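You operate a simulated robot arm through the tools that you are given. There is no shell and no other tool. Be economical: measure what you need, move in short steps, check, and stop when the job is done.

The job below is to be done with a simulated two-armed robot. You get a single attempt, and the scene is never put back.

Task
Turn the panel speed dial to 30. Then open the clear door, turn the month dial to AUG and shut the door again. Then put the yellow brush on the top of the mixing table away on the top of the steel bench. Then put the yellow jug from the top of the mixing table in the inside of the soak basin. Then open the blue cupboard door, take the white pad from the top of the yellow box and put it on the upper shelf of the blue cupboard and shut the door again. Keep to this order. Set down upright: yellow jug.

The check looks at the end state, three seconds after you hand in, the way a careful person would. Anything else that was tipped, shoved, dropped, spilled or broken makes it a failure.

Robot
Two 7-joint arms with fingered hands on one trunk, on a base that drives. Base frame: it is fixed to the floor where the robot stands at the start and does not move with it; the origin is under the middle of the robot, x ahead of it, y to its left, z up. Readings come in m, degrees, newtons and seconds.
The left shoulder is at the start at [0.042, 0.174, 1.121], the right one opposite. With the tool pointing down near the work surface each hand reaches from about 0.1 to 0.32 m from the robot's upright axis, wherever it stands, measured 20 degrees to its own side. Places, roughly: blue cupboard door [-3.9, 5.6, 0.5]; clear door [1.1, 1.3, 1.6]; inside of the soak basin [0.3, 4.7, 0.7]; month dial [1.2, 1.3, 1.5]; panel speed dial [0.6, 0, 1.3]; top of the steel bench [-1.5, 5.1, 0.9]; upper shelf of the blue cupboard [-3.9, 5.8, 0.4]; white pad (17x8x3 cm) [-0.5, 4.8, 0.2]; yellow brush (4x3x7 cm) [2.3, 3.7, 0.9]; yellow jug [2, 3.75, 1]. Payload 3.8 kg a hand.
Tool frame (each hand has its own): the origin (TCP) lies between the finger pads and is the grasp point; the fingertips stand 0.026 m ahead of it; z points along the fingers, y is the line along which they close. The gripper opens to 0.132 m. The gripper's body begins 0.073 m behind the TCP. The gripper is a hand of 3 fingers: y runs from the thumb to the fingers, the wrist lies at [0, 0, -0.224] in the tool frame.
Orientation is that of the tool frame in the base frame, as a unit quaternion [w, x, y, z]. With the fingers straight down and closing along the base's y, the tool's x points along the base's -x, its y along +y and its z along -z.

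Tools
- The arms move only by the tool arm_command. It takes "left_motion", "right_motion" or both (then of equal length, played together; a hand with none holds still); each is a list that holds one entry, the list of rows, each a list of 6 numbers: the shift along the tool's x, y, z in m, then the turn, a rotation vector about the tool's x, y, z in rad. In form: [[[dx, dy, dz, wx, wy, wz], ...]]. A call has 1 to 12 rows; each row is the pose to reach, as a shift and turn from the pose commanded when the call began, along the tool's axes at that moment. A row lasts 0.2 s, in which the tool goes at most 0.05 m and 8.6 degrees; a call with a longer step from one row to the next is refused whole. Where a pose cannot be reached the arm comes as near as it can. A force on the tool above 40 N (or 10 N above the force at the start of the call, whichever is more), or a blocked arm, ends the call early, and 0.2 s more pass. In this call time passes only in rows, and 0.2 s behind the last. It gives the time, the measured TCP pose, the force on the tool (base axes), the opening and the grip force at its end, in the units of the frame above (readings bear some noise), with the torque about the TCP (base axes, N m) and any sound that the robot's microphone picked up.
- Cameras (640 x 400 px; columns grow to the right, rows downward): "scene" is now at [0.1752, -0.0008, 1.0758]; the picture's right is [-0.11, -0.99, 0.00], its down [0.25, -0.03, -0.97] and it looks along [0.96, -0.11, 0.25] (base axes); focal length 263 px, centre (320, 200). "left" rides on the left gripper at [-0.062, 0.003, -0.092] in its tool frame; the picture's right is [-0.05, -1.00, 0.00], its down [0.83, -0.04, -0.56] and it looks along [0.55, -0.03, 0.83] (tool axes); focal length 230 px, centre (320, 200). "right" rides on the right gripper at [0.062, 0.003, -0.092] in its tool frame; the picture's right is [-0.05, 1.00, 0.00], its down [-0.83, -0.04, -0.56] and it looks along [-0.55, -0.03, 0.83] (tool axes); focal length 230 px, centre (320, 200). There is no depth. A picture from a camera that has moved, and an enlarged one, comes with that camera's place and axes in the base frame and with its lens. The place of the scene camera against the robot may be out by one fixed shift of up to 0.025 m in any direction.
- capture(camera): a new picture of that camera. It takes no simulated time.
- slide_trunk(by): slides the trunk up (or, below 0, down) by that many m; the arms and the scene camera ride with it, the base frame stays. It gives what a move gives, with no picture.
- base_move(legs): drives the robot by 1 to 6 legs, each [ahead, left, turn to the left] in m, m and degrees, along the robot's own axes; the way and the turn of a leg run together, so that a leg with both is an arc; at most 1.5 m and 180 degrees a leg. The arms and the cameras ride along, it lands a little off, and it stops where it bumps. It gives what a move gives.
- curl_fingers(finger1, finger2, thumb_bend, hand): sets how far each is bent, from 0 (flat) to 1 (curled in); at 0.3 the hand is open as for a grip, at 0.7 the pads meet at the TCP. One left out holds its place. A second passes; each finger stops where it meets its share of the squeeze, and holds until it gets a number again. It is the only way to open and close the hand. It gives what a move gives, with no picture; readings hold the bend of each and the force on the fingers (four entries, about 0 where the hand has none), thumb and palm.
- aim_head(pan, tilt): turns the head with the scene camera to pan (to the left, within 60 degrees either way) and tilt (down, from -29 to 69), counted from straight ahead of the robot. It gives what a move gives.
- zoom(camera, box): a new picture of the part [left, top, right, bottom] of that camera's present view, enlarged. It takes no simulated time.
- hand_in(): hands the job in; it is judged then, once.

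Work in short steps. Places have to be worked out from the pictures, the camera data and where the tool is seen: move nearer, look again, correct. Check each grasp and each placing, and mend what went wrong. You have 186 turns and 158 pictures in all, those below and enlarged ones among them. Open the grippers and draw the arms clear of the work before you hand the job in, unless the task says otherwise.

The tools are called after ">>>" by a JSON object that holds its "name" and its "arguments". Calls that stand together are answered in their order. arm_command: Moves the arms, as the interface text tells. Its arguments: {"type":"object","properties":{"left_motion":{"type":"array","items":{"type":"array","items":{"type":"array","items":{"type":"number"}}}},"right_motion":{"type":"array","items":{"type":"array","items":{"type":"array","items":{"type":"number"}}}}},"required":[]} The other tools are called the same way: slide_trunk (by) slides the trunk up or down; curl_fingers (finger1, finger2, thumb_bend, hand) moves the fingers one by one; base_move (legs) drives the base; aim_head (pan, tilt) turns the head that bears the scene camera; capture (camera) takes a picture; zoom (camera, box) takes an enlarged picture of a part of a camera's view; hand_in () hands the job in.

At the start:

```text
clock: 0.0
left_tool_pos: [0.4675, 0.1952, 0.9999]
left_tool_rot: [0.0, 0.0, 1.0, 0.0]
left_ft_force: [0.4, -0.4, -0.3]
left_torque: [0.0, -0.03, 0.02]
left_opening: 0.1319
left_gripper_force: 0.1
left_shape: jaw
left_bend: [0.3, 0.3, 0.3]
left_finger forces: [0.0, 0.1, 0.1, 0.0, 0.0, 0.0]
right_tool_pos: [0.3457, -0.1334, 0.9997]
right_tool_rot: [0.001, 0.0, 1.0, 0.001]
right_ft_force: [0.4, -0.1, 0.4]
right_torque: [0.0, 0.02, -0.04]
right_opening: 0.1319
right_gripper_force: 0.0
right_shape: jaw
right_bend: [0.3, 0.3, 0.3]
right_finger forces: [0.0, 0.0, 0.0, 0.1, 0.0, 0.0]
trunk travel left (down, up): [-0.425, 0.057]
robot x, y, heading: [0.0034, 0.0031, 0.1]
head pan, tilt: [-6.6, -14.6]
```

scene: 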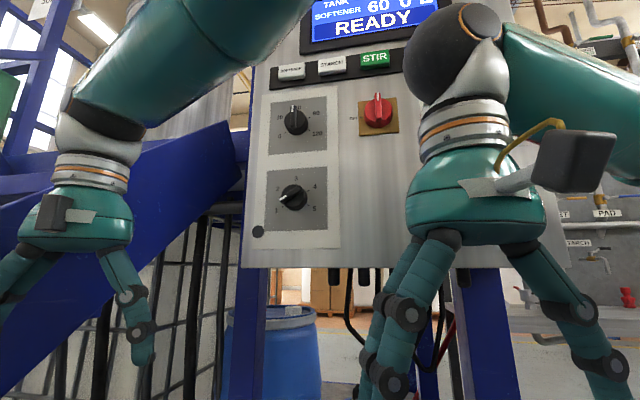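
right: 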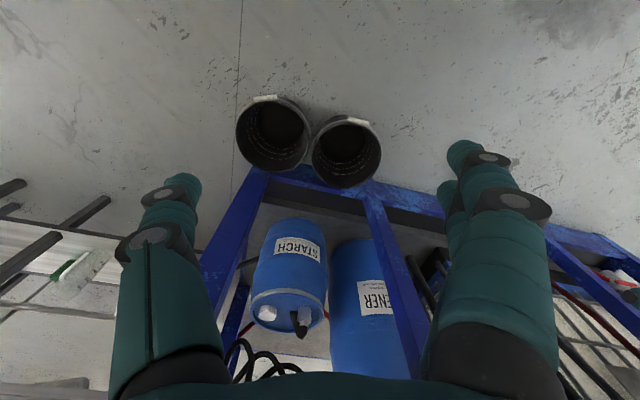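
left: 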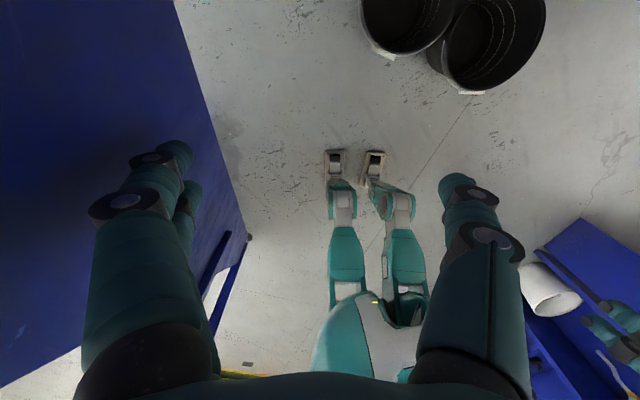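

I zoom on the panel to read the dials.

>>> {"name": "zoom", "arguments": {"camera": "scene", "box": [240, 40, 420, 250]}}

>>> {"name": "aim_head", "arguments": {"pan": 0, "tilt": -20}}

```text
1.90 times, centred on (330, 145) of scene
camera zoom: at [0.1752, -0.0008, 1.0758], right [-0.11, -0.99, 0.0], down [0.25, -0.03, -0.97], along [0.96, -0.11, 0.25], focal length 500 px, centre (301, 305)
```

zoom: 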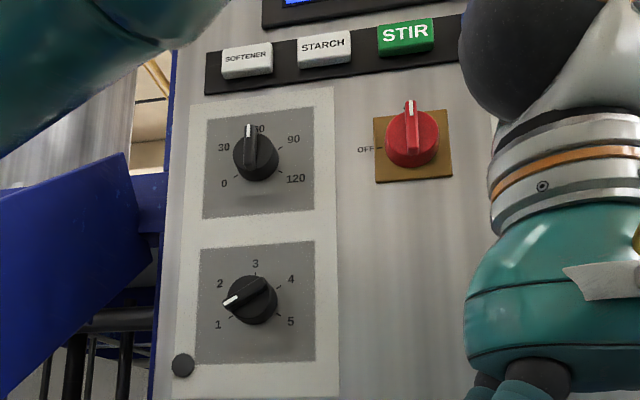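

```text
clock: 0.7
left_tool_pos: [0.4681, 0.1957, 0.9998]
left_tool_rot: [0.0, 0.0, 1.0, 0.0]
left_ft_force: [0.3, -0.5, 0.2]
left_torque: [-0.01, 0.04, -0.03]
left_opening: 0.132
left_gripper_force: 0.0
left_shape: jaw
left_bend: [0.3, 0.3, 0.3]
left_finger forces: [0.1, 0.0, 0.0, 0.0, 0.1, 0.0]
right_tool_pos: [0.3467, -0.1337, 0.9997]
right_tool_rot: [0.001, 0.001, 1.0, 0.0]
right_ft_force: [0.5, -0.3, 0.8]
right_torque: [0.01, 0.0, 0.0]
right_opening: 0.1317
right_gripper_force: 0.0
right_shape: jaw
right_bend: [0.3, 0.3, 0.3]
right_finger forces: [0.1, 0.1, 0.1, 0.1, 0.0, 0.0]
trunk travel left (down, up): [-0.425, 0.057]
robot x, y, heading: [0.0007, -0.002, -0.1]
head pan, tilt: [0.0, -20.0]
```

The speed dial is the upper one (0–120), around [0.6, 0, 1.33], pointing at 60. I back off and shift right a little to give the left arm room.

>>> {"name": "base_move", "arguments": {"legs": [[-0.12, -0.1, 0]]}}

>>> {"name": "capture", "arguments": {"camera": "scene"}}

```text
clock: 2.2
left_tool_pos: [0.3491, 0.0957, 1.0005]
left_tool_rot: [0.001, 0.0, 1.0, 0.0]
left_ft_force: [-0.3, -0.2, -0.1]
left_torque: [0.01, 0.0, -0.01]
left_opening: 0.132
left_gripper_force: 0.0
left_shape: jaw
left_bend: [0.3, 0.3, 0.3]
left_finger forces: [0.1, 0.1, 0.0, 0.1, 0.1, 0.0]
right_tool_pos: [0.2279, -0.2333, 0.9996]
right_tool_rot: [0.001, 0.001, 1.0, -0.001]
right_ft_force: [-1.0, -0.2, -0.2]
right_torque: [-0.01, -0.01, 0.03]
right_opening: 0.1319
right_gripper_force: 0.0
right_shape: jaw
right_bend: [0.3, 0.3, 0.3]
right_finger forces: [0.0, 0.0, 0.0, 0.0, 0.0, 0.0]
trunk travel left (down, up): [-0.425, 0.057]
robot x, y, heading: [-0.1195, -0.0992, 0.1]
head pan, tilt: [0.0, -20.0]
```

```text
153 pictures are left
camera scene: at [0.0521, -0.0911, 1.0832], right [0.0, -1.0, 0.0], down [0.34, 0.0, -0.94], along [0.94, 0.0, 0.34], focal length 263 px, centre (320, 200)
```

scene: 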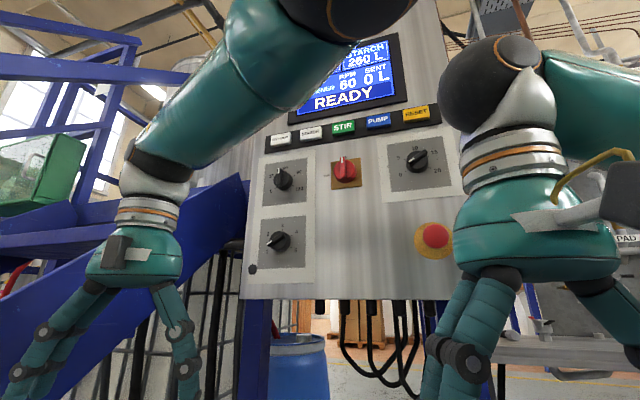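

The panel lies at about x 0.63, the dial near [0.61, -0.004, 1.34]; the display shows the speed setting too. I raise the left hand and pitch it forward ahead of the dial.

>>> {"name": "arm_command", "arguments": {"left_motion": [[[-0.009, -0.009, -0.031, 0, -0.1428, 0], [-0.018, -0.018, -0.062, 0, -0.2856, 0], [-0.027, -0.027, -0.093, 0, -0.4284, 0], [-0.036, -0.036, -0.124, 0, -0.5712, 0], [-0.045, -0.045, -0.155, 0, -0.714, 0], [-0.054, -0.054, -0.186, 0, -0.8568, 0], [-0.063, -0.063, -0.217, 0, -0.9996, 0], [-0.072, -0.072, -0.248, 0, -1.1424, 0], [-0.081, -0.081, -0.279, 0, -1.2852, 0], [-0.09, -0.09, -0.31, 0, -1.428, 0], [-0.1, -0.1, -0.34, 0, -1.5708, 0]]]}}

>>> {"name": "capture", "arguments": {"camera": "left"}}

>>> {"name": "capture", "arguments": {"camera": "scene"}}

```text
clock: 4.6
left_tool_pos: [0.5164, 0.0602, 1.3566]
left_tool_rot: [0.708, 0.0, 0.706, 0.0]
left_ft_force: [0.5, -0.7, 0.2]
left_torque: [0.02, -0.03, 0.0]
left_opening: 0.1318
left_gripper_force: 0.1
left_shape: jaw
left_bend: [0.3, 0.3, 0.3]
left_finger forces: [0.0, 0.1, 0.0, 0.0, 0.1, 0.0]
left hand out of reach, approached as far as the arm can: row 3, 4, 5, 6, 7, 8, 9, 10, 11
right_tool_pos: [0.2282, -0.2331, 0.9995]
right_tool_rot: [0.001, 0.0, 1.0, 0.0]
right_ft_force: [0.1, -0.2, -0.8]
right_torque: [0.01, 0.0, -0.02]
right_opening: 0.1319
right_gripper_force: 0.2
right_shape: jaw
right_bend: [0.3, 0.3, 0.3]
right_finger forces: [0.0, 0.1, 0.1, 0.1, 0.0, 0.1]
trunk travel left (down, up): [-0.425, 0.057]
robot x, y, heading: [-0.1216, -0.0987, -0.1]
head pan, tilt: [0.0, -20.0]
```

```text
152 pictures are left
camera left: at [0.4241, 0.0631, 1.4181], right [0.0, -1.0, 0.05], down [-0.55, -0.04, -0.83], along [0.83, -0.03, -0.55], focal length 230 px, centre (320, 200)
```

left: 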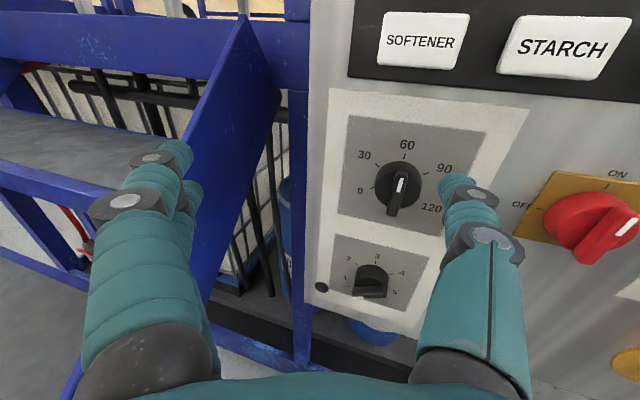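

```text
151 pictures are left
camera scene: at [0.0525, -0.0911, 1.0831], right [0.0, -1.0, 0.0], down [0.34, 0.0, -0.94], along [0.94, 0.0, 0.34], focal length 263 px, centre (320, 200)
```

scene: 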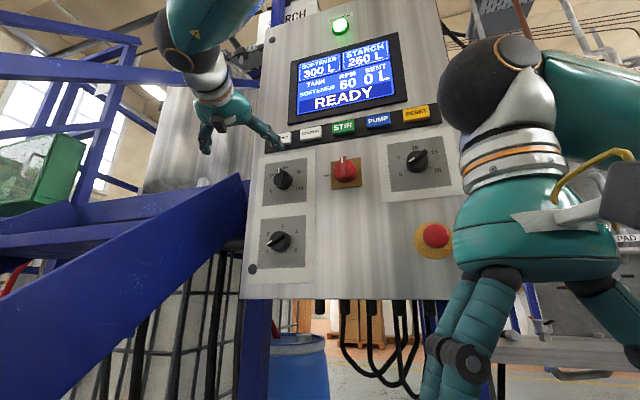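

The arm can't fold closer, so I back the base off; the hand rides along to about [0.40, 0.0, 1.357] and I look again.

>>> {"name": "base_move", "arguments": {"legs": [[-0.1, -0.065, 0]]}}

>>> {"name": "curl_fingers", "arguments": {"hand": "left", "finger1": 0.45, "finger2": 0.45, "thumb_bend": 0.45}}

>>> {"name": "capture", "arguments": {"camera": "left"}}

```text
clock: 5.9
left_tool_pos: [0.416, -0.0059, 1.3561]
left_tool_rot: [0.707, 0.0, 0.707, -0.001]
left_ft_force: [0.3, -0.6, 0.4]
left_torque: [0.0, 0.01, -0.02]
left_opening: 0.1318
left_gripper_force: 0.0
left_shape: jaw
left_bend: [0.3, 0.3, 0.3]
left_finger forces: [0.0, 0.0, 0.0, 0.0, 0.0, 0.1]
right_tool_pos: [0.129, -0.2966, 1.0005]
right_tool_rot: [0.0, 0.0, 1.0, 0.0]
right_ft_force: [-0.2, 0.0, -0.3]
right_torque: [0.0, -0.02, 0.01]
right_opening: 0.1317
right_gripper_force: 0.0
right_shape: jaw
right_bend: [0.3, 0.3, 0.3]
right_finger forces: [0.0, 0.1, 0.1, 0.0, 0.1, 0.0]
trunk travel left (down, up): [-0.425, 0.057]
robot x, y, heading: [-0.2202, -0.1616, -0.1]
head pan, tilt: [0.0, -20.0]
```

```text
clock: 6.9
left_tool_pos: [0.4165, -0.0046, 1.3554]
left_tool_rot: [0.708, 0.0, 0.707, 0.0]
left_ft_force: [-0.1, 0.0, -0.3]
left_torque: [-0.01, -0.02, 0.0]
left_opening: 0.0852
left_gripper_force: 0.0
left_shape: fingers
left_bend: [0.45, 0.45, 0.45]
left_finger forces: [0.1, 0.0, 0.1, 0.1, 0.0, 0.1]
right_tool_pos: [0.1293, -0.2978, 1.0]
right_tool_rot: [0.001, 0.001, 1.0, 0.0]
right_ft_force: [0.3, 0.1, 1.7]
right_torque: [0.01, 0.0, -0.03]
right_opening: 0.132
right_gripper_force: 0.0
right_shape: jaw
right_bend: [0.3, 0.3, 0.3]
right_finger forces: [0.1, 0.1, 0.0, 0.0, 0.0, 0.0]
trunk travel left (down, up): [-0.425, 0.057]
robot x, y, heading: [-0.215, -0.1648, -0.0]
head pan, tilt: [0.0, -20.0]
```

```text
150 pictures are left
camera left: at [0.3245, -0.0014, 1.4177], right [0.0, -1.0, 0.05], down [-0.56, -0.04, -0.83], along [0.83, -0.03, -0.56], focal length 230 px, centre (320, 200)
```

left: 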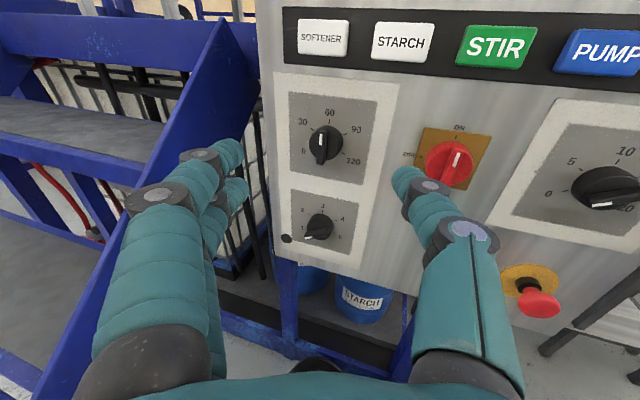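

From two views the knob front is about [0.60, -0.0145, 1.317]. I close in to x≈0.53 on its axis.

>>> {"name": "arm_command", "arguments": {"left_motion": [[[0.013, -0.003, 0.038, 0, 0, 0], [0.026, -0.006, 0.076, 0, 0, 0], [0.038, -0.01, 0.115, 0, 0, 0]]]}}

>>> {"name": "capture", "arguments": {"camera": "left"}}

```text
clock: 7.7
left_tool_pos: [0.5345, -0.0155, 1.3161]
left_tool_rot: [0.707, 0.001, 0.708, -0.001]
left_ft_force: [0.9, -0.3, 0.3]
left_torque: [0.0, -0.01, -0.03]
left_opening: 0.0852
left_gripper_force: 0.0
left_shape: fingers
left_bend: [0.45, 0.45, 0.45]
left_finger forces: [0.1, 0.1, 0.1, 0.1, 0.0, 0.0]
right_tool_pos: [0.1307, -0.2972, 0.9996]
right_tool_rot: [0.0, -0.001, 1.0, 0.0]
right_ft_force: [0.8, 0.2, 0.2]
right_torque: [-0.03, -0.01, -0.04]
right_opening: 0.1319
right_gripper_force: 0.1
right_shape: jaw
right_bend: [0.3, 0.3, 0.3]
right_finger forces: [0.0, 0.1, 0.0, 0.0, 0.0, 0.0]
trunk travel left (down, up): [-0.425, 0.057]
robot x, y, heading: [-0.217, -0.1644, 0.0]
head pan, tilt: [0.0, -20.0]
```

```text
149 pictures are left
camera left: at [0.4424, -0.0116, 1.378], right [0.0, -1.0, 0.05], down [-0.56, -0.04, -0.83], along [0.83, -0.03, -0.56], focal length 230 px, centre (320, 200)
```

left: 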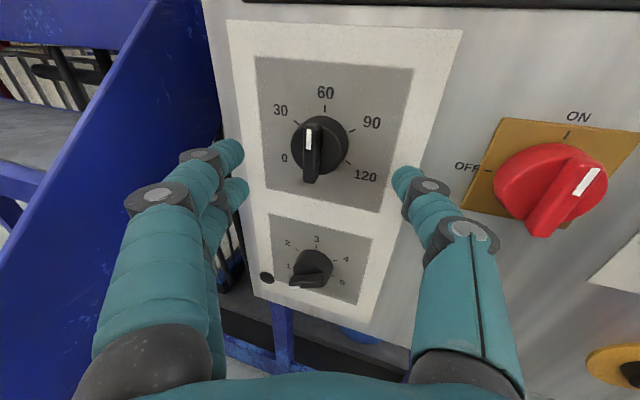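

The knob is centred; I advance to bring the pads alongside its ridge.

>>> {"name": "arm_command", "arguments": {"left_motion": [[[0.001, 0.002, 0.028, 0, 0, 0], [0.002, 0.003, 0.056, 0, 0, 0]]]}}

>>> {"name": "capture", "arguments": {"camera": "left"}}

```text
clock: 8.2
left_tool_pos: [0.5716, -0.0086, 1.319]
left_tool_rot: [0.706, 0.0, 0.708, 0.003]
left_ft_force: [-29.7, 5.8, -2.7]
left_torque: [0.16, 0.07, -1.57]
left_opening: 0.0851
left_gripper_force: 14.1
left_shape: fingers
left_bend: [0.45, 0.45, 0.46]
left_finger forces: [0.1, 0.0, 0.0, 0.0, 30.0, 0.1]
right_tool_pos: [0.129, -0.2975, 1.0001]
right_tool_rot: [0.002, 0.0, 1.0, -0.002]
right_ft_force: [1.5, -0.3, -0.7]
right_torque: [0.01, 0.09, 0.0]
right_opening: 0.1319
right_gripper_force: 0.1
right_shape: jaw
right_bend: [0.3, 0.3, 0.3]
right_finger forces: [0.0, 0.1, 0.1, 0.0, 0.0, 0.1]
trunk travel left (down, up): [-0.425, 0.057]
robot x, y, heading: [-0.222, -0.1624, -0.1]
head pan, tilt: [0.0, -20.0]
stopped in row 2 (left hand): the force on the tool passed its limit at 86 N (the readings are from after the stop); the commanded pose is now the measured one
```

```text
148 pictures are left
camera left: at [0.48, -0.0053, 1.38], right [0.0, -1.0, 0.05], down [-0.56, -0.04, -0.83], along [0.83, -0.02, -0.56], focal length 230 px, centre (320, 200)
```

left: 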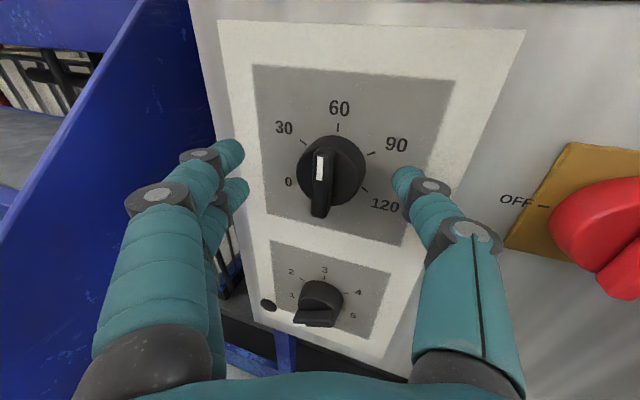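

The thumb tip touched the panel, so the panel face is near x 0.60. I back off 6 mm and centre on the knob (y≈-0.014, z≈1.322).

>>> {"name": "arm_command", "arguments": {"left_motion": [[[0, 0, -0.007, 0, 0, 0], [-0.003, -0.006, -0.007, 0, 0, 0]]]}}

>>> {"name": "capture", "arguments": {"camera": "left"}}

```text
clock: 8.8
left_tool_pos: [0.5672, -0.0157, 1.3203]
left_tool_rot: [0.706, 0.0, 0.709, 0.003]
left_ft_force: [-0.1, -1.3, -1.1]
left_torque: [0.02, 0.03, -0.02]
left_opening: 0.0847
left_gripper_force: 0.1
left_shape: fingers
left_bend: [0.45, 0.45, 0.45]
left_finger forces: [0.0, 0.0, 0.0, 0.0, 0.0, 0.1]
right_tool_pos: [0.1294, -0.2983, 1.0004]
right_tool_rot: [0.0, 0.0, 1.0, 0.0]
right_ft_force: [-0.8, -0.2, 1.1]
right_torque: [-0.04, 0.0, 0.02]
right_opening: 0.1316
right_gripper_force: 0.1
right_shape: jaw
right_bend: [0.3, 0.3, 0.3]
right_finger forces: [0.0, 0.0, 0.0, 0.0, 0.0, 0.1]
trunk travel left (down, up): [-0.425, 0.057]
robot x, y, heading: [-0.2178, -0.1619, -0.0]
head pan, tilt: [0.0, -20.0]
```

```text
147 pictures are left
camera left: at [0.4752, -0.0126, 1.3814], right [0.0, -1.0, 0.05], down [-0.56, -0.04, -0.83], along [0.83, -0.02, -0.56], focal length 230 px, centre (320, 200)
```

left: 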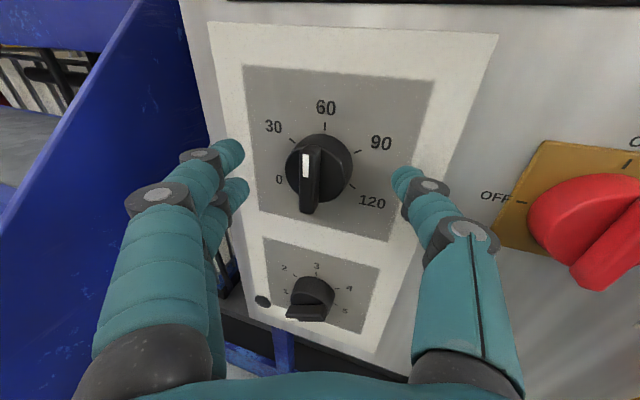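

Knob sits between the fingers with clearance to the panel. I close the fingers on the ridge.

>>> {"name": "curl_fingers", "arguments": {"hand": "left", "finger1": 0.66, "finger2": 0.66, "thumb_bend": 0.66}}

>>> {"name": "capture", "arguments": {"camera": "left"}}

```text
clock: 9.8
left_tool_pos: [0.5665, -0.0156, 1.3205]
left_tool_rot: [0.706, 0.0, 0.708, 0.003]
left_ft_force: [0.8, 0.7, -0.6]
left_torque: [-0.02, 0.01, -0.03]
left_opening: 0.0244
left_gripper_force: 3.7
left_shape: fingers
left_bend: [0.63, 0.63, 0.65]
left_finger forces: [1.7, 1.7, 0.0, 0.1, 2.6, 0.0]
right_tool_pos: [0.1294, -0.2965, 1.0014]
right_tool_rot: [0.0, 0.001, 1.0, 0.0]
right_ft_force: [0.1, 0.1, 0.4]
right_torque: [-0.05, 0.0, -0.01]
right_opening: 0.1318
right_gripper_force: 0.1
right_shape: jaw
right_bend: [0.3, 0.3, 0.3]
right_finger forces: [0.0, 0.0, 0.1, 0.0, 0.0, 0.1]
trunk travel left (down, up): [-0.425, 0.057]
robot x, y, heading: [-0.2182, -0.1646, -0.2]
head pan, tilt: [0.0, -20.0]
```

```text
146 pictures are left
camera left: at [0.4754, -0.012, 1.3811], right [0.0, -1.0, 0.05], down [-0.56, -0.04, -0.83], along [0.83, -0.02, -0.56], focal length 230 px, centre (320, 200)
```

left: 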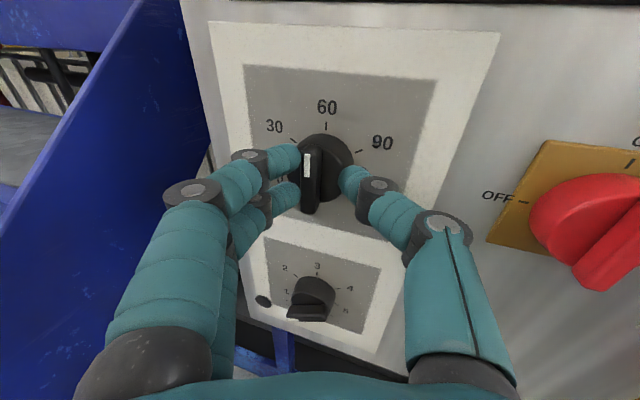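

Gripped. I turn counter-clockwise about 55° and check.

>>> {"name": "arm_command", "arguments": {"left_motion": [[[0, 0, 0, 0, 0, -0.14], [0, 0, 0, 0, 0, -0.28], [0, 0, 0, 0, 0, -0.42], [0, 0, 0, 0, 0, -0.56], [0, 0, 0, 0, 0, -0.7], [0, 0, 0, 0, 0, -0.84], [0, 0, 0, 0, 0, -0.96]]]}}

>>> {"name": "capture", "arguments": {"camera": "left"}}

>>> {"name": "zoom", "arguments": {"camera": "scene", "box": [240, 30, 440, 260]}}

```text
clock: 11.4
left_tool_pos: [0.5683, -0.0157, 1.3186]
left_tool_rot: [0.626, -0.328, 0.629, -0.324]
left_ft_force: [-1.9, 5.2, -2.0]
left_torque: [0.04, 0.02, 0.12]
left_opening: 0.0197
left_gripper_force: 2.3
left_shape: fingers
left_bend: [0.64, 0.64, 0.66]
left_finger forces: [2.8, 1.8, 0.1, 0.0, 0.0, 0.0]
right_tool_pos: [0.1289, -0.297, 0.9995]
right_tool_rot: [0.001, 0.001, 1.0, -0.002]
right_ft_force: [1.0, -0.8, 0.3]
right_torque: [0.0, -0.01, -0.03]
right_opening: 0.1317
right_gripper_force: 0.1
right_shape: jaw
right_bend: [0.3, 0.3, 0.3]
right_finger forces: [0.1, 0.0, 0.1, 0.0, 0.0, 0.0]
trunk travel left (down, up): [-0.425, 0.057]
robot x, y, heading: [-0.2169, -0.1627, -0.1]
head pan, tilt: [0.0, -20.0]
```

```text
145 pictures are left
camera left: at [0.4751, 0.0378, 1.3514], right [0.01, -0.53, 0.85], down [-0.56, -0.71, -0.44], along [0.83, -0.47, -0.3], focal length 230 px, centre (320, 200)
```

left: 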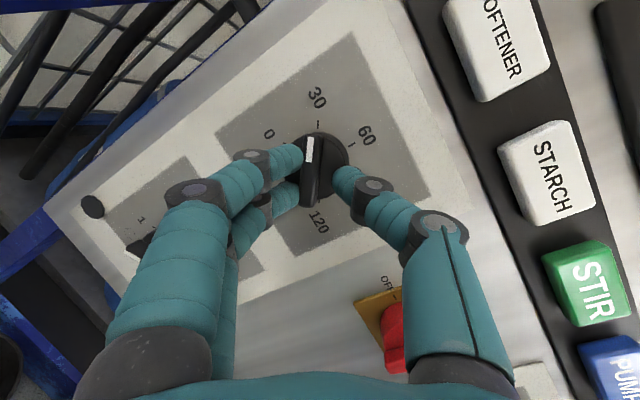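

```text
1.74 times, centred on (340, 145) of scene
camera zoom: at [-0.0472, -0.1547, 1.0831], right [0.0, -1.0, 0.0], down [0.34, 0.0, -0.94], along [0.94, 0.0, 0.34], focal length 457 px, centre (285, 296)
```

zoom: 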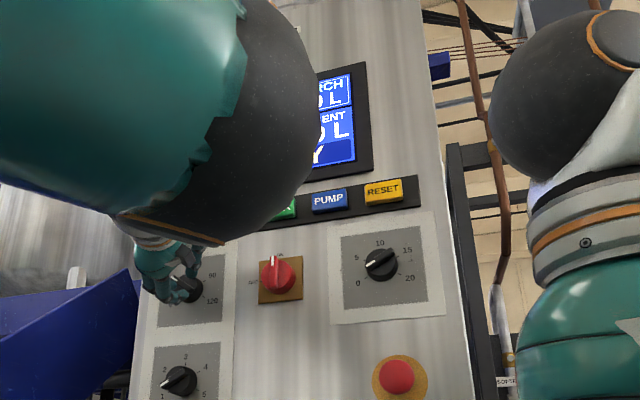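

It turned with the hand; the 30 tick is a few degrees further. I turn 5° more, then open and read the display.

>>> {"name": "arm_command", "arguments": {"left_motion": [[[0, 0, 0, 0, 0, -0.09], [0, 0, 0, 0, 0, -0.09]]]}}

>>> {"name": "curl_fingers", "arguments": {"hand": "left", "finger1": 0.45, "finger2": 0.45, "thumb_bend": 0.45}}

>>> {"name": "arm_command", "arguments": {"left_motion": [[[0, 0, -0.045, 0, 0, 0.14], [0, 0, -0.09, 0, 0, 0.28], [0, 0, -0.13, 0, 0, 0.42], [0, 0, -0.14, 0, 0, 0.56], [0, 0, -0.15, 0, 0, 0.7], [0, 0, -0.15, 0, 0, 0.84], [0, 0, -0.15, 0, 0, 0.98], [0, 0, -0.15, 0, 0, 1.05]]]}}

>>> {"name": "capture", "arguments": {"camera": "left"}}

>>> {"name": "capture", "arguments": {"camera": "scene"}}

```text
clock: 12.0
left_tool_pos: [0.5673, -0.0152, 1.3185]
left_tool_rot: [0.611, -0.356, 0.614, -0.352]
left_ft_force: [-2.3, 4.4, -2.4]
left_torque: [0.01, 0.06, 0.13]
left_opening: 0.02
left_gripper_force: 2.0
left_shape: fingers
left_bend: [0.64, 0.64, 0.66]
left_finger forces: [2.7, 2.0, 0.0, 0.1, 0.1, 0.1]
right_tool_pos: [0.1282, -0.2976, 1.0007]
right_tool_rot: [0.0, 0.001, 1.0, -0.001]
right_ft_force: [0.0, -0.9, 0.2]
right_torque: [0.0, 0.03, 0.02]
right_opening: 0.1322
right_gripper_force: 0.0
right_shape: jaw
right_bend: [0.3, 0.3, 0.3]
right_finger forces: [0.0, 0.0, 0.0, 0.0, 0.0, 0.0]
trunk travel left (down, up): [-0.425, 0.057]
robot x, y, heading: [-0.2169, -0.1604, 0.1]
head pan, tilt: [0.0, -20.0]
```

```text
clock: 13.0
left_tool_pos: [0.5663, -0.0158, 1.3202]
left_tool_rot: [0.612, -0.355, 0.613, -0.351]
left_ft_force: [-0.1, -0.1, 0.1]
left_torque: [0.0, 0.0, -0.02]
left_opening: 0.0839
left_gripper_force: 0.1
left_shape: fingers
left_bend: [0.45, 0.45, 0.45]
left_finger forces: [0.1, 0.0, 0.0, 0.0, 0.1, 0.1]
right_tool_pos: [0.1293, -0.2978, 1.0002]
right_tool_rot: [0.001, -0.001, 1.0, 0.0]
right_ft_force: [0.7, 0.6, 0.3]
right_torque: [0.0, -0.02, -0.02]
right_opening: 0.1318
right_gripper_force: 0.1
right_shape: jaw
right_bend: [0.3, 0.3, 0.3]
right_finger forces: [0.1, 0.0, 0.1, 0.0, 0.0, 0.1]
trunk travel left (down, up): [-0.425, 0.057]
robot x, y, heading: [-0.2152, -0.1658, -0.0]
head pan, tilt: [0.0, -20.0]
```

```text
clock: 14.8
left_tool_pos: [0.4169, -0.0159, 1.3211]
left_tool_rot: [0.705, 0.001, 0.709, 0.004]
left_ft_force: [0.8, 0.0, 0.7]
left_torque: [0.03, 0.03, -0.01]
left_opening: 0.084
left_gripper_force: 0.1
left_shape: fingers
left_bend: [0.45, 0.45, 0.45]
left_finger forces: [0.1, 0.0, 0.1, 0.1, 0.1, 0.0]
right_tool_pos: [0.1293, -0.2982, 0.9998]
right_tool_rot: [0.001, 0.0, 1.0, 0.0]
right_ft_force: [-0.5, -0.3, 0.6]
right_torque: [0.02, -0.01, -0.01]
right_opening: 0.1318
right_gripper_force: 0.1
right_shape: jaw
right_bend: [0.3, 0.3, 0.3]
right_finger forces: [0.0, 0.0, 0.0, 0.0, 0.1, 0.0]
trunk travel left (down, up): [-0.425, 0.057]
robot x, y, heading: [-0.2193, -0.164, 0.1]
head pan, tilt: [0.0, -20.0]
```

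```text
143 pictures are left
camera left: at [0.3257, -0.013, 1.382], right [0.0, -1.0, 0.04], down [-0.56, -0.04, -0.83], along [0.83, -0.02, -0.56], focal length 230 px, centre (320, 200)
```

left: 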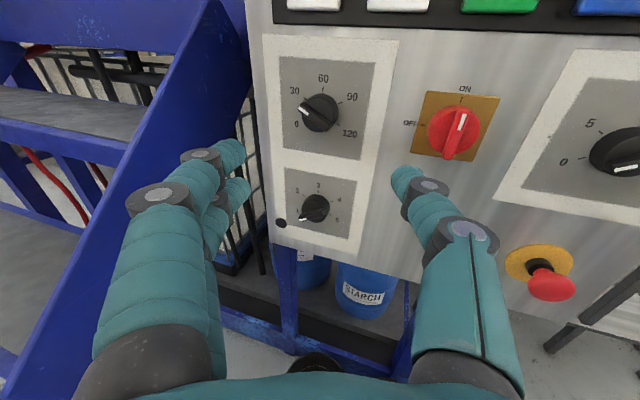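

```text
142 pictures are left
camera scene: at [-0.0471, -0.1554, 1.0832], right [0.0, -1.0, 0.0], down [0.34, 0.0, -0.94], along [0.94, 0.0, 0.34], focal length 263 px, centre (320, 200)
```

scene: 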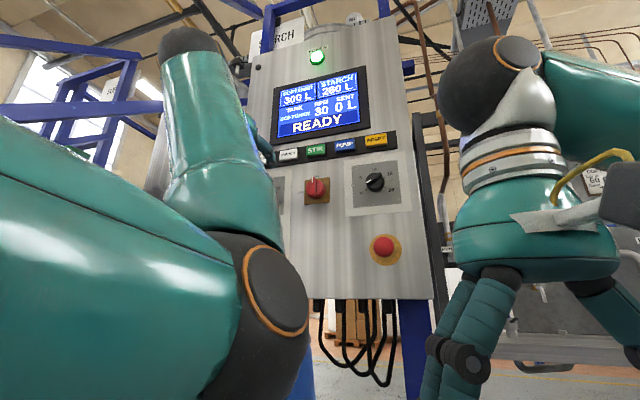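

>>> {"name": "zoom", "arguments": {"camera": "left", "box": [270, 60, 370, 160]}}

>>> {"name": "zoom", "arguments": {"camera": "scene", "box": [270, 60, 370, 140]}}

```text
4.00 times, centred on (320, 110) of left
camera zoom: at [0.3257, -0.013, 1.382], right [0.0, -1.0, 0.04], down [-0.56, -0.04, -0.83], along [0.83, -0.02, -0.56], focal length 920 px, centre (320, 560)
```

zoom: 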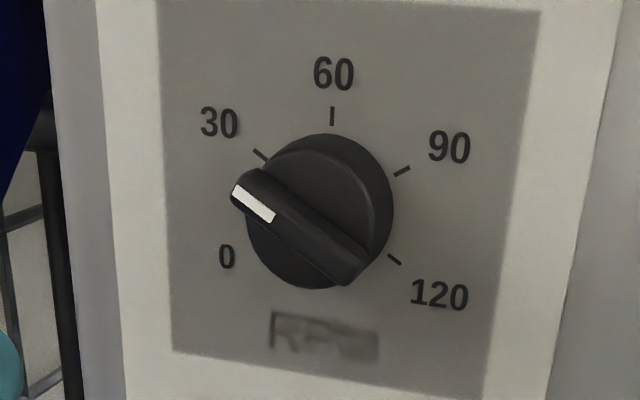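

```text
5.00 times, centred on (320, 100) of scene
camera zoom: at [-0.0471, -0.1554, 1.0832], right [0.0, -1.0, 0.0], down [0.34, 0.0, -0.94], along [0.94, 0.0, 0.34], focal length 1314 px, centre (320, 700)
```

zoom: 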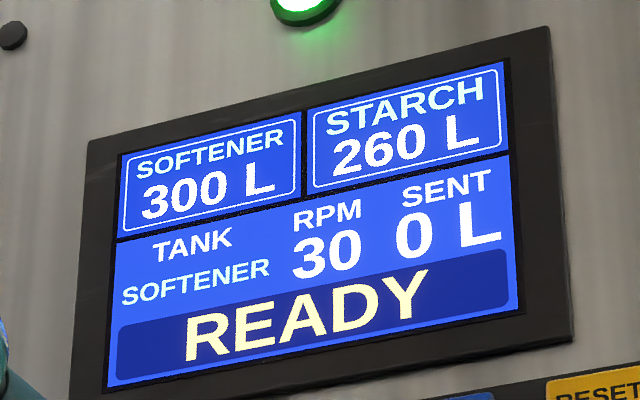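

RPM reads 30 and the ridge aligns with the 30 tick. Now I back away and look left for the clear door.

>>> {"name": "base_move", "arguments": {"legs": [[-0.5, 0, 0]]}}

>>> {"name": "aim_head", "arguments": {"pan": 45, "tilt": 0}}

>>> {"name": "capture", "arguments": {"camera": "scene"}}

```text
clock: 17.8
left_tool_pos: [-0.08, -0.0175, 1.3209]
left_tool_rot: [0.706, 0.001, 0.709, 0.002]
left_ft_force: [0.3, -0.2, -0.1]
left_torque: [0.03, 0.01, 0.01]
left_opening: 0.0841
left_gripper_force: 0.2
left_shape: fingers
left_bend: [0.45, 0.45, 0.45]
left_finger forces: [0.0, 0.0, 0.1, 0.0, 0.0, 0.0]
right_tool_pos: [-0.3679, -0.2984, 1.0005]
right_tool_rot: [0.001, 0.003, 1.0, 0.0]
right_ft_force: [0.3, 0.3, 0.0]
right_torque: [-0.02, -0.02, 0.01]
right_opening: 0.1321
right_gripper_force: 0.1
right_shape: jaw
right_bend: [0.3, 0.3, 0.3]
right_finger forces: [0.0, 0.0, 0.0, 0.1, 0.1, 0.1]
trunk travel left (down, up): [-0.425, 0.057]
robot x, y, heading: [-0.7137, -0.1583, -0.3]
head pan, tilt: [0.0, -20.0]
```

```text
clock: 18.9
left_tool_pos: [-0.0785, -0.0189, 1.3211]
left_tool_rot: [0.706, 0.002, 0.708, 0.0]
left_ft_force: [0.3, -0.3, -0.6]
left_torque: [0.0, -0.02, -0.01]
left_opening: 0.0842
left_gripper_force: 0.1
left_shape: fingers
left_bend: [0.45, 0.45, 0.45]
left_finger forces: [0.0, 0.1, 0.0, 0.0, 0.0, 0.0]
right_tool_pos: [-0.3692, -0.2983, 1.0002]
right_tool_rot: [0.001, 0.002, 1.0, 0.0]
right_ft_force: [-0.6, -0.1, 0.8]
right_torque: [-0.01, 0.01, -0.02]
right_opening: 0.132
right_gripper_force: 0.0
right_shape: jaw
right_bend: [0.3, 0.3, 0.3]
right_finger forces: [0.0, 0.0, 0.0, 0.0, 0.1, 0.0]
trunk travel left (down, up): [-0.425, 0.057]
robot x, y, heading: [-0.7138, -0.1645, -0.1]
head pan, tilt: [45.0, 0.0]
```

```text
139 pictures are left
camera scene: at [-0.5567, -0.0917, 1.0539], right [0.7, -0.71, 0.0], down [0.0, 0.0, -1.0], along [0.71, 0.7, 0.0], focal length 263 px, centre (320, 200)
```

scene: 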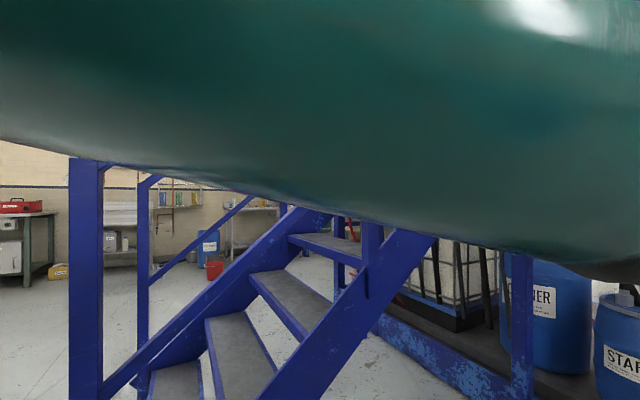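

The left arm blocks the view; I fold it back down to its travel pose.

>>> {"name": "arm_command", "arguments": {"left_motion": [[[0.029, 0.005, -0.015, 0, 0.1428, 0], [0.058, 0.01, -0.03, 0, 0.2856, 0], [0.087, 0.015, -0.045, 0, 0.4284, 0], [0.116, 0.02, -0.06, 0, 0.5712, 0], [0.145, 0.025, -0.075, 0, 0.714, 0], [0.174, 0.03, -0.09, 0, 0.8568, 0], [0.203, 0.035, -0.105, 0, 0.9996, 0], [0.232, 0.04, -0.12, 0, 1.1424, 0], [0.261, 0.045, -0.135, 0, 1.2852, 0], [0.29, 0.05, -0.15, 0, 1.428, 0], [0.32, 0.05, -0.17, 0, 1.5708, 0]]]}}

>>> {"name": "aim_head", "arguments": {"pan": 35, "tilt": -5}}

>>> {"name": "capture", "arguments": {"camera": "scene"}}

```text
clock: 21.3
left_tool_pos: [-0.2466, 0.0861, 1.0141]
left_tool_rot: [0.025, 0.001, 1.0, 0.003]
left_ft_force: [-0.6, 0.2, 0.1]
left_torque: [0.01, 0.0, 0.01]
left_opening: 0.0846
left_gripper_force: 0.1
left_shape: fingers
left_bend: [0.45, 0.45, 0.45]
left_finger forces: [0.0, 0.0, 0.1, 0.1, 0.1, 0.0]
left hand out of reach, approached as far as the arm can: row 6, 7, 8, 9, 10, 11
right_tool_pos: [-0.368, -0.2976, 1.0004]
right_tool_rot: [0.001, 0.002, 1.0, 0.0]
right_ft_force: [-0.8, 0.5, 0.2]
right_torque: [-0.01, -0.01, -0.03]
right_opening: 0.1319
right_gripper_force: 0.0
right_shape: jaw
right_bend: [0.3, 0.3, 0.3]
right_finger forces: [0.0, 0.1, 0.0, 0.1, 0.1, 0.1]
trunk travel left (down, up): [-0.425, 0.057]
robot x, y, heading: [-0.714, -0.1632, -0.5]
head pan, tilt: [45.0, 0.0]
```

```text
clock: 22.0
left_tool_pos: [-0.2472, 0.0848, 1.0137]
left_tool_rot: [0.026, 0.001, 1.0, 0.002]
left_ft_force: [0.7, -0.5, -1.0]
left_torque: [-0.04, 0.02, 0.0]
left_opening: 0.0849
left_gripper_force: 0.1
left_shape: fingers
left_bend: [0.45, 0.45, 0.45]
left_finger forces: [0.1, 0.0, 0.0, 0.0, 0.0, 0.0]
right_tool_pos: [-0.3701, -0.2983, 0.9997]
right_tool_rot: [0.001, 0.003, 1.0, -0.001]
right_ft_force: [-0.1, 0.3, -0.1]
right_torque: [0.0, 0.03, 0.02]
right_opening: 0.1316
right_gripper_force: 0.1
right_shape: jaw
right_bend: [0.3, 0.3, 0.3]
right_finger forces: [0.0, 0.0, 0.0, 0.1, 0.0, 0.1]
trunk travel left (down, up): [-0.425, 0.057]
robot x, y, heading: [-0.7147, -0.1612, -0.3]
head pan, tilt: [35.0, -5.0]
```

```text
138 pictures are left
camera scene: at [-0.5488, -0.1051, 1.0616], right [0.57, -0.82, 0.0], down [0.07, 0.05, -1.0], along [0.82, 0.57, 0.09], focal length 263 px, centre (320, 200)
```

scene: 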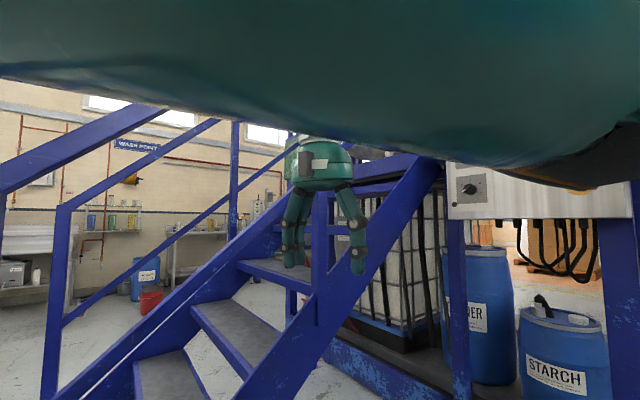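

Stairs rise to the left of the panel. I drive back and left for a view past them to the clear door's area.

>>> {"name": "base_move", "arguments": {"legs": [[-0.4, 1.3, 0]]}}

>>> {"name": "aim_head", "arguments": {"pan": -15, "tilt": -5}}

>>> {"name": "capture", "arguments": {"camera": "scene"}}

```text
clock: 27.1
left_tool_pos: [-0.3801, 0.5157, 1.013]
left_tool_rot: [0.023, 0.019, 1.0, 0.001]
left_ft_force: [0.6, -0.3, 0.8]
left_torque: [0.01, 0.0, -0.02]
left_opening: 0.0844
left_gripper_force: 0.0
left_shape: fingers
left_bend: [0.45, 0.45, 0.45]
left_finger forces: [0.1, 0.0, 0.1, 0.0, 0.1, 0.0]
right_tool_pos: [-0.5053, 0.144, 1.0003]
right_tool_rot: [0.002, 0.004, 1.0, 0.0]
right_ft_force: [-0.4, -0.5, 0.2]
right_torque: [-0.01, 0.02, 0.02]
right_opening: 0.132
right_gripper_force: 0.1
right_shape: jaw
right_bend: [0.3, 0.3, 0.3]
right_finger forces: [0.0, 0.1, 0.1, 0.1, 0.1, 0.0]
trunk travel left (down, up): [-0.425, 0.057]
robot x, y, heading: [-0.8496, 0.2812, -0.0]
head pan, tilt: [35.0, -5.0]
stopped in leg 1: the robot was blocked; the commanded pose is now the measured one
```

```text
clock: 28.2
left_tool_pos: [-0.3802, 0.517, 1.0142]
left_tool_rot: [0.024, 0.018, 1.0, 0.003]
left_ft_force: [-0.5, 0.0, 0.3]
left_torque: [0.01, 0.02, 0.02]
left_opening: 0.0844
left_gripper_force: 0.2
left_shape: fingers
left_bend: [0.45, 0.45, 0.45]
left_finger forces: [0.1, 0.1, 0.0, 0.0, 0.0, 0.0]
right_tool_pos: [-0.5067, 0.1432, 0.9995]
right_tool_rot: [0.001, 0.003, 1.0, 0.001]
right_ft_force: [-0.9, -0.1, 0.7]
right_torque: [-0.02, -0.01, -0.01]
right_opening: 0.1319
right_gripper_force: 0.1
right_shape: jaw
right_bend: [0.3, 0.3, 0.3]
right_finger forces: [0.0, 0.0, 0.0, 0.1, 0.0, 0.0]
trunk travel left (down, up): [-0.425, 0.057]
robot x, y, heading: [-0.8474, 0.2849, -0.3]
head pan, tilt: [-15.0, -5.0]
```

```text
137 pictures are left
camera scene: at [-0.6719, 0.2635, 1.0617], right [-0.26, -0.96, 0.0], down [0.09, -0.02, -1.0], along [0.96, -0.26, 0.09], focal length 263 px, centre (320, 200)
```

scene: 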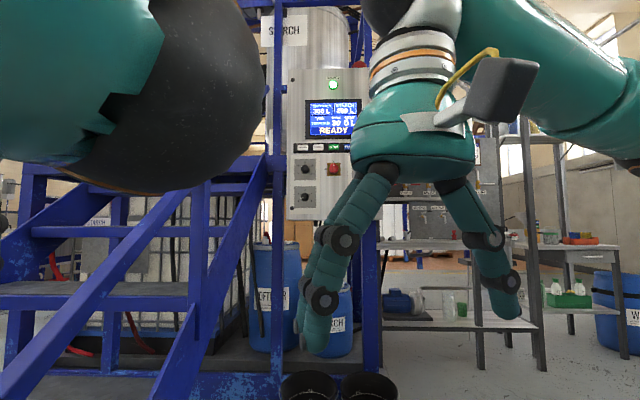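

Blocked on the stair side, probably; I back up and look left.

>>> {"name": "base_move", "arguments": {"legs": [[-0.5, 0, 0]]}}

>>> {"name": "aim_head", "arguments": {"pan": 55, "tilt": 10}}

>>> {"name": "capture", "arguments": {"camera": "scene"}}

```text
clock: 31.2
left_tool_pos: [-0.8823, 0.5218, 1.013]
left_tool_rot: [0.023, 0.017, 1.0, 0.002]
left_ft_force: [-0.2, 0.1, -0.1]
left_torque: [0.01, 0.0, 0.0]
left_opening: 0.0847
left_gripper_force: 0.0
left_shape: fingers
left_bend: [0.45, 0.45, 0.45]
left_finger forces: [0.1, 0.1, 0.0, 0.0, 0.0, 0.1]
right_tool_pos: [-1.0082, 0.1479, 0.9992]
right_tool_rot: [0.0, 0.003, 1.0, 0.0]
right_ft_force: [-0.5, 0.3, 0.8]
right_torque: [0.02, -0.02, 0.01]
right_opening: 0.1318
right_gripper_force: 0.1
right_shape: jaw
right_bend: [0.3, 0.3, 0.3]
right_finger forces: [0.0, 0.1, 0.0, 0.0, 0.1, 0.0]
trunk travel left (down, up): [-0.425, 0.057]
robot x, y, heading: [-1.3522, 0.2861, -0.4]
head pan, tilt: [-15.0, -5.0]
```

```text
clock: 32.6
left_tool_pos: [-0.8826, 0.5221, 1.0135]
left_tool_rot: [0.023, 0.018, 1.0, 0.001]
left_ft_force: [0.4, -0.1, 0.1]
left_torque: [0.03, 0.02, 0.01]
left_opening: 0.0848
left_gripper_force: 0.1
left_shape: fingers
left_bend: [0.45, 0.45, 0.45]
left_finger forces: [0.1, 0.0, 0.0, 0.0, 0.0, 0.0]
right_tool_pos: [-1.0087, 0.1483, 1.0005]
right_tool_rot: [0.001, 0.003, 1.0, 0.001]
right_ft_force: [0.1, -0.1, 0.4]
right_torque: [0.02, 0.01, 0.01]
right_opening: 0.1318
right_gripper_force: 0.0
right_shape: jaw
right_bend: [0.3, 0.3, 0.3]
right_finger forces: [0.0, 0.0, 0.0, 0.1, 0.0, 0.0]
trunk travel left (down, up): [-0.425, 0.057]
robot x, y, heading: [-1.3524, 0.2872, -0.3]
head pan, tilt: [55.0, 10.0]
```

```text
136 pictures are left
camera scene: at [-1.2054, 0.3682, 1.0379], right [0.81, -0.58, 0.0], down [-0.1, -0.14, -0.98], along [0.57, 0.8, -0.17], focal length 263 px, centre (320, 200)
```

scene: 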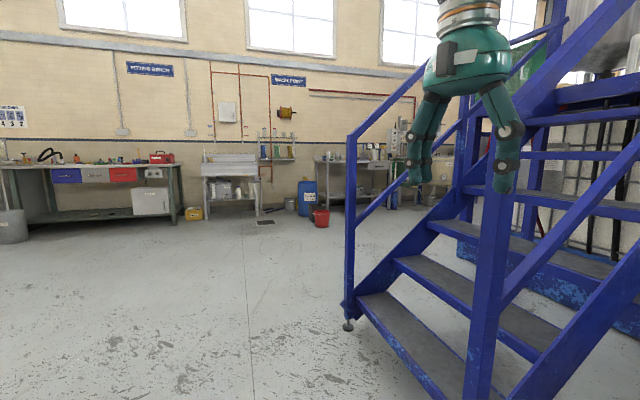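

The floor beyond the stairs is open. I drive left past the stairs, then turn right to look at the platform from that side.

>>> {"name": "base_move", "arguments": {"legs": [[0, 1.5, 0], [0, 0.7, 0], [0.8, 0, -45]]}}

>>> {"name": "aim_head", "arguments": {"pan": 0, "tilt": -5}}

>>> {"name": "capture", "arguments": {"camera": "scene"}}

```text
clock: 55.9
left_tool_pos: [-0.1116, 2.0056, 1.0141]
left_tool_rot: [0.022, 0.4, 0.916, -0.007]
left_ft_force: [0.7, 0.6, -0.4]
left_torque: [0.0, 0.01, -0.01]
left_opening: 0.0847
left_gripper_force: 0.0
left_shape: fingers
left_bend: [0.45, 0.45, 0.45]
left_finger forces: [0.0, 0.0, 0.1, 0.1, 0.0, 0.0]
right_tool_pos: [-0.4657, 1.8306, 0.9995]
right_tool_rot: [0.001, 0.387, 0.922, -0.001]
right_ft_force: [0.4, 0.6, -0.4]
right_torque: [0.0, 0.05, -0.01]
right_opening: 0.1321
right_gripper_force: 0.0
right_shape: jaw
right_bend: [0.3, 0.3, 0.3]
right_finger forces: [0.0, 0.1, 0.0, 0.0, 0.0, 0.0]
trunk travel left (down, up): [-0.425, 0.057]
robot x, y, heading: [-0.6132, 2.1716, -45.7]
head pan, tilt: [55.0, 10.0]
cut short: leg 3
```

```text
clock: 57.2
left_tool_pos: [-0.1112, 2.005, 1.013]
left_tool_rot: [0.022, 0.4, 0.916, -0.008]
left_ft_force: [-0.6, 0.3, -0.9]
left_torque: [-0.01, 0.01, -0.02]
left_opening: 0.0846
left_gripper_force: 0.0
left_shape: fingers
left_bend: [0.45, 0.45, 0.45]
left_finger forces: [0.0, 0.0, 0.0, 0.0, 0.0, 0.0]
right_tool_pos: [-0.4644, 1.8309, 1.0004]
right_tool_rot: [0.001, 0.388, 0.922, 0.0]
right_ft_force: [-0.3, -0.2, 0.2]
right_torque: [-0.01, 0.0, 0.02]
right_opening: 0.1317
right_gripper_force: 0.0
right_shape: jaw
right_bend: [0.3, 0.3, 0.3]
right_finger forces: [0.1, 0.0, 0.1, 0.0, 0.0, 0.0]
trunk travel left (down, up): [-0.425, 0.057]
robot x, y, heading: [-0.6135, 2.174, -45.4]
head pan, tilt: [0.0, -5.0]
```

```text
135 pictures are left
camera scene: at [-0.4875, 2.0448, 1.0616], right [-0.71, -0.7, 0.0], down [0.06, -0.06, -1.0], along [0.7, -0.71, 0.09], focal length 263 px, centre (320, 200)
```

scene: 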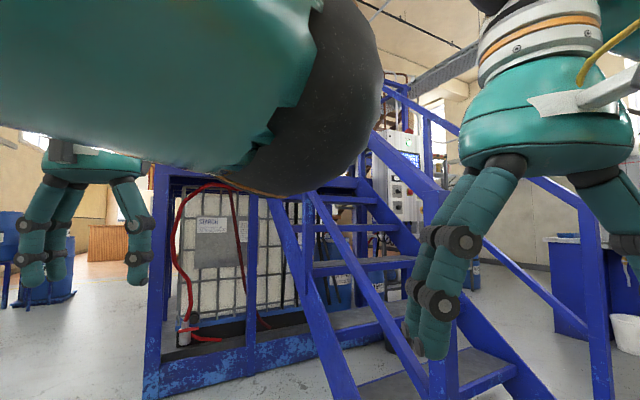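

I move the left hand outward to clear the view, then turn to face the platform side.

>>> {"name": "arm_command", "arguments": {"left_motion": [[[0.02, 0.04, 0, 0, 0, 0], [0.04, 0.08, 0, 0, 0, 0], [0.06, 0.12, 0.01, 0, 0, 0], [0.08, 0.16, 0.03, 0, 0, 0], [0.1, 0.2, 0.05, 0, 0, 0]]]}}

>>> {"name": "base_move", "arguments": {"legs": [[-0.15, 0.2, 0], [0, 0, -44.6], [0, 1.0, 0]]}}

>>> {"name": "capture", "arguments": {"camera": "scene"}}

```text
clock: 58.4
left_tool_pos: [-0.0305, 2.2149, 0.9567]
left_tool_rot: [0.021, 0.4, 0.916, -0.007]
left_ft_force: [-0.5, 0.0, -0.4]
left_torque: [0.0, 0.05, 0.0]
left_opening: 0.0846
left_gripper_force: 0.0
left_shape: fingers
left_bend: [0.45, 0.45, 0.45]
left_finger forces: [0.0, 0.0, 0.0, 0.0, 0.1, 0.0]
right_tool_pos: [-0.4646, 1.832, 1.0009]
right_tool_rot: [0.0, 0.386, 0.922, -0.001]
right_ft_force: [0.1, 0.1, -0.2]
right_torque: [-0.01, 0.03, 0.0]
right_opening: 0.1321
right_gripper_force: 0.1
right_shape: jaw
right_bend: [0.3, 0.3, 0.3]
right_finger forces: [0.0, 0.1, 0.0, 0.0, 0.0, 0.0]
trunk travel left (down, up): [-0.425, 0.057]
robot x, y, heading: [-0.6135, 2.1712, -45.4]
head pan, tilt: [0.0, -5.0]
```

```text
clock: 71.6
left_tool_pos: [0.878, 2.0451, 0.9594]
left_tool_rot: [0.017, 0.716, 0.698, -0.014]
left_ft_force: [-0.5, 0.1, -0.7]
left_torque: [0.0, -0.02, 0.0]
left_opening: 0.0845
left_gripper_force: 0.0
left_shape: fingers
left_bend: [0.45, 0.45, 0.45]
left_finger forces: [0.0, 0.0, 0.1, 0.0, 0.1, 0.0]
right_tool_pos: [0.3014, 2.0733, 0.9995]
right_tool_rot: [0.001, 0.706, 0.709, 0.0]
right_ft_force: [0.4, -0.1, 0.0]
right_torque: [0.0, -0.01, 0.0]
right_opening: 0.1317
right_gripper_force: 0.0
right_shape: jaw
right_bend: [0.3, 0.3, 0.3]
right_finger forces: [0.0, 0.0, 0.1, 0.0, 0.0, 0.1]
trunk travel left (down, up): [-0.425, 0.057]
robot x, y, heading: [0.4331, 2.4211, -89.8]
head pan, tilt: [0.0, -5.0]
```

```text
134 pictures are left
camera scene: at [0.4261, 2.2392, 1.0616], right [-1.0, -0.01, 0.0], down [0.0, -0.09, -1.0], along [0.01, -1.0, 0.09], focal length 263 px, centre (320, 200)
```

scene: 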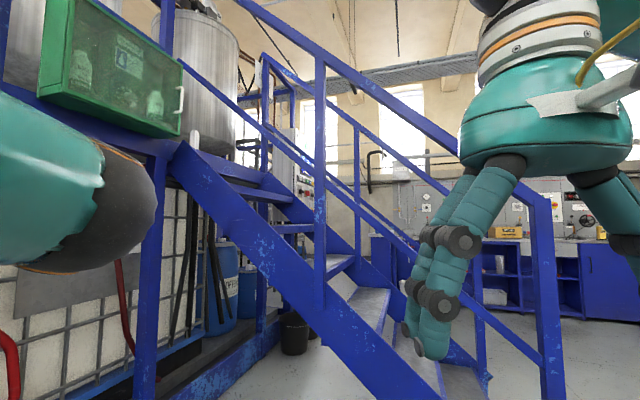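

The green cabinet with the clear door faces me at upper left, handle on its right edge. I shift further left to face it.

>>> {"name": "base_move", "arguments": {"legs": [[0, 0.55, 0]]}}

>>> {"name": "aim_head", "arguments": {"pan": 0, "tilt": -20}}

>>> {"name": "capture", "arguments": {"camera": "scene"}}

```text
clock: 76.9
left_tool_pos: [1.4298, 2.0451, 0.9584]
left_tool_rot: [0.017, 0.716, 0.697, -0.016]
left_ft_force: [-0.6, 0.5, 0.1]
left_torque: [-0.01, -0.01, -0.01]
left_opening: 0.0848
left_gripper_force: 0.1
left_shape: fingers
left_bend: [0.45, 0.45, 0.45]
left_finger forces: [0.0, 0.1, 0.0, 0.1, 0.1, 0.0]
right_tool_pos: [0.8541, 2.077, 1.0016]
right_tool_rot: [0.001, 0.707, 0.708, 0.0]
right_ft_force: [-0.5, 0.0, -0.3]
right_torque: [0.01, -0.03, 0.02]
right_opening: 0.132
right_gripper_force: 0.0
right_shape: jaw
right_bend: [0.3, 0.3, 0.3]
right_finger forces: [0.1, 0.0, 0.0, 0.0, 0.1, 0.0]
trunk travel left (down, up): [-0.425, 0.057]
robot x, y, heading: [0.9852, 2.4227, -90.0]
head pan, tilt: [0.0, -5.0]
```

```text
clock: 77.7
left_tool_pos: [1.4299, 2.0443, 0.9587]
left_tool_rot: [0.017, 0.717, 0.697, -0.014]
left_ft_force: [0.6, -0.1, 0.0]
left_torque: [0.03, -0.01, 0.04]
left_opening: 0.0846
left_gripper_force: 0.0
left_shape: fingers
left_bend: [0.45, 0.45, 0.45]
left_finger forces: [0.0, 0.0, 0.0, 0.0, 0.1, 0.0]
right_tool_pos: [0.8526, 2.0762, 0.9996]
right_tool_rot: [0.002, 0.707, 0.707, -0.001]
right_ft_force: [0.6, -0.3, -0.9]
right_torque: [0.01, 0.01, -0.03]
right_opening: 0.1317
right_gripper_force: 0.2
right_shape: jaw
right_bend: [0.3, 0.3, 0.3]
right_finger forces: [0.0, 0.1, 0.0, 0.0, 0.1, 0.0]
trunk travel left (down, up): [-0.425, 0.057]
robot x, y, heading: [0.9873, 2.4223, -89.9]
head pan, tilt: [0.0, -20.0]
```

```text
133 pictures are left
camera scene: at [0.9787, 2.2525, 1.0831], right [-1.0, 0.0, 0.0], down [0.0, -0.34, -0.94], along [0.0, -0.94, 0.34], focal length 263 px, centre (320, 200)
```

scene: 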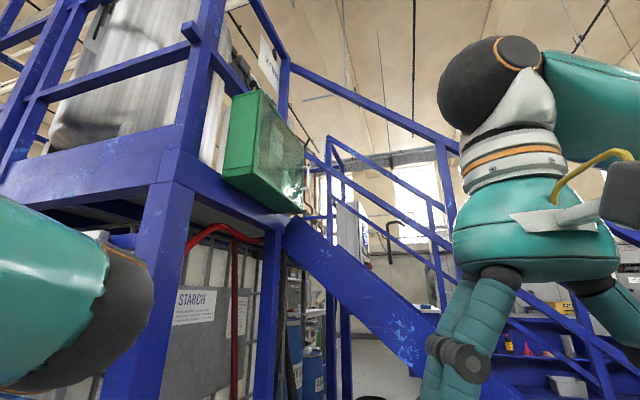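

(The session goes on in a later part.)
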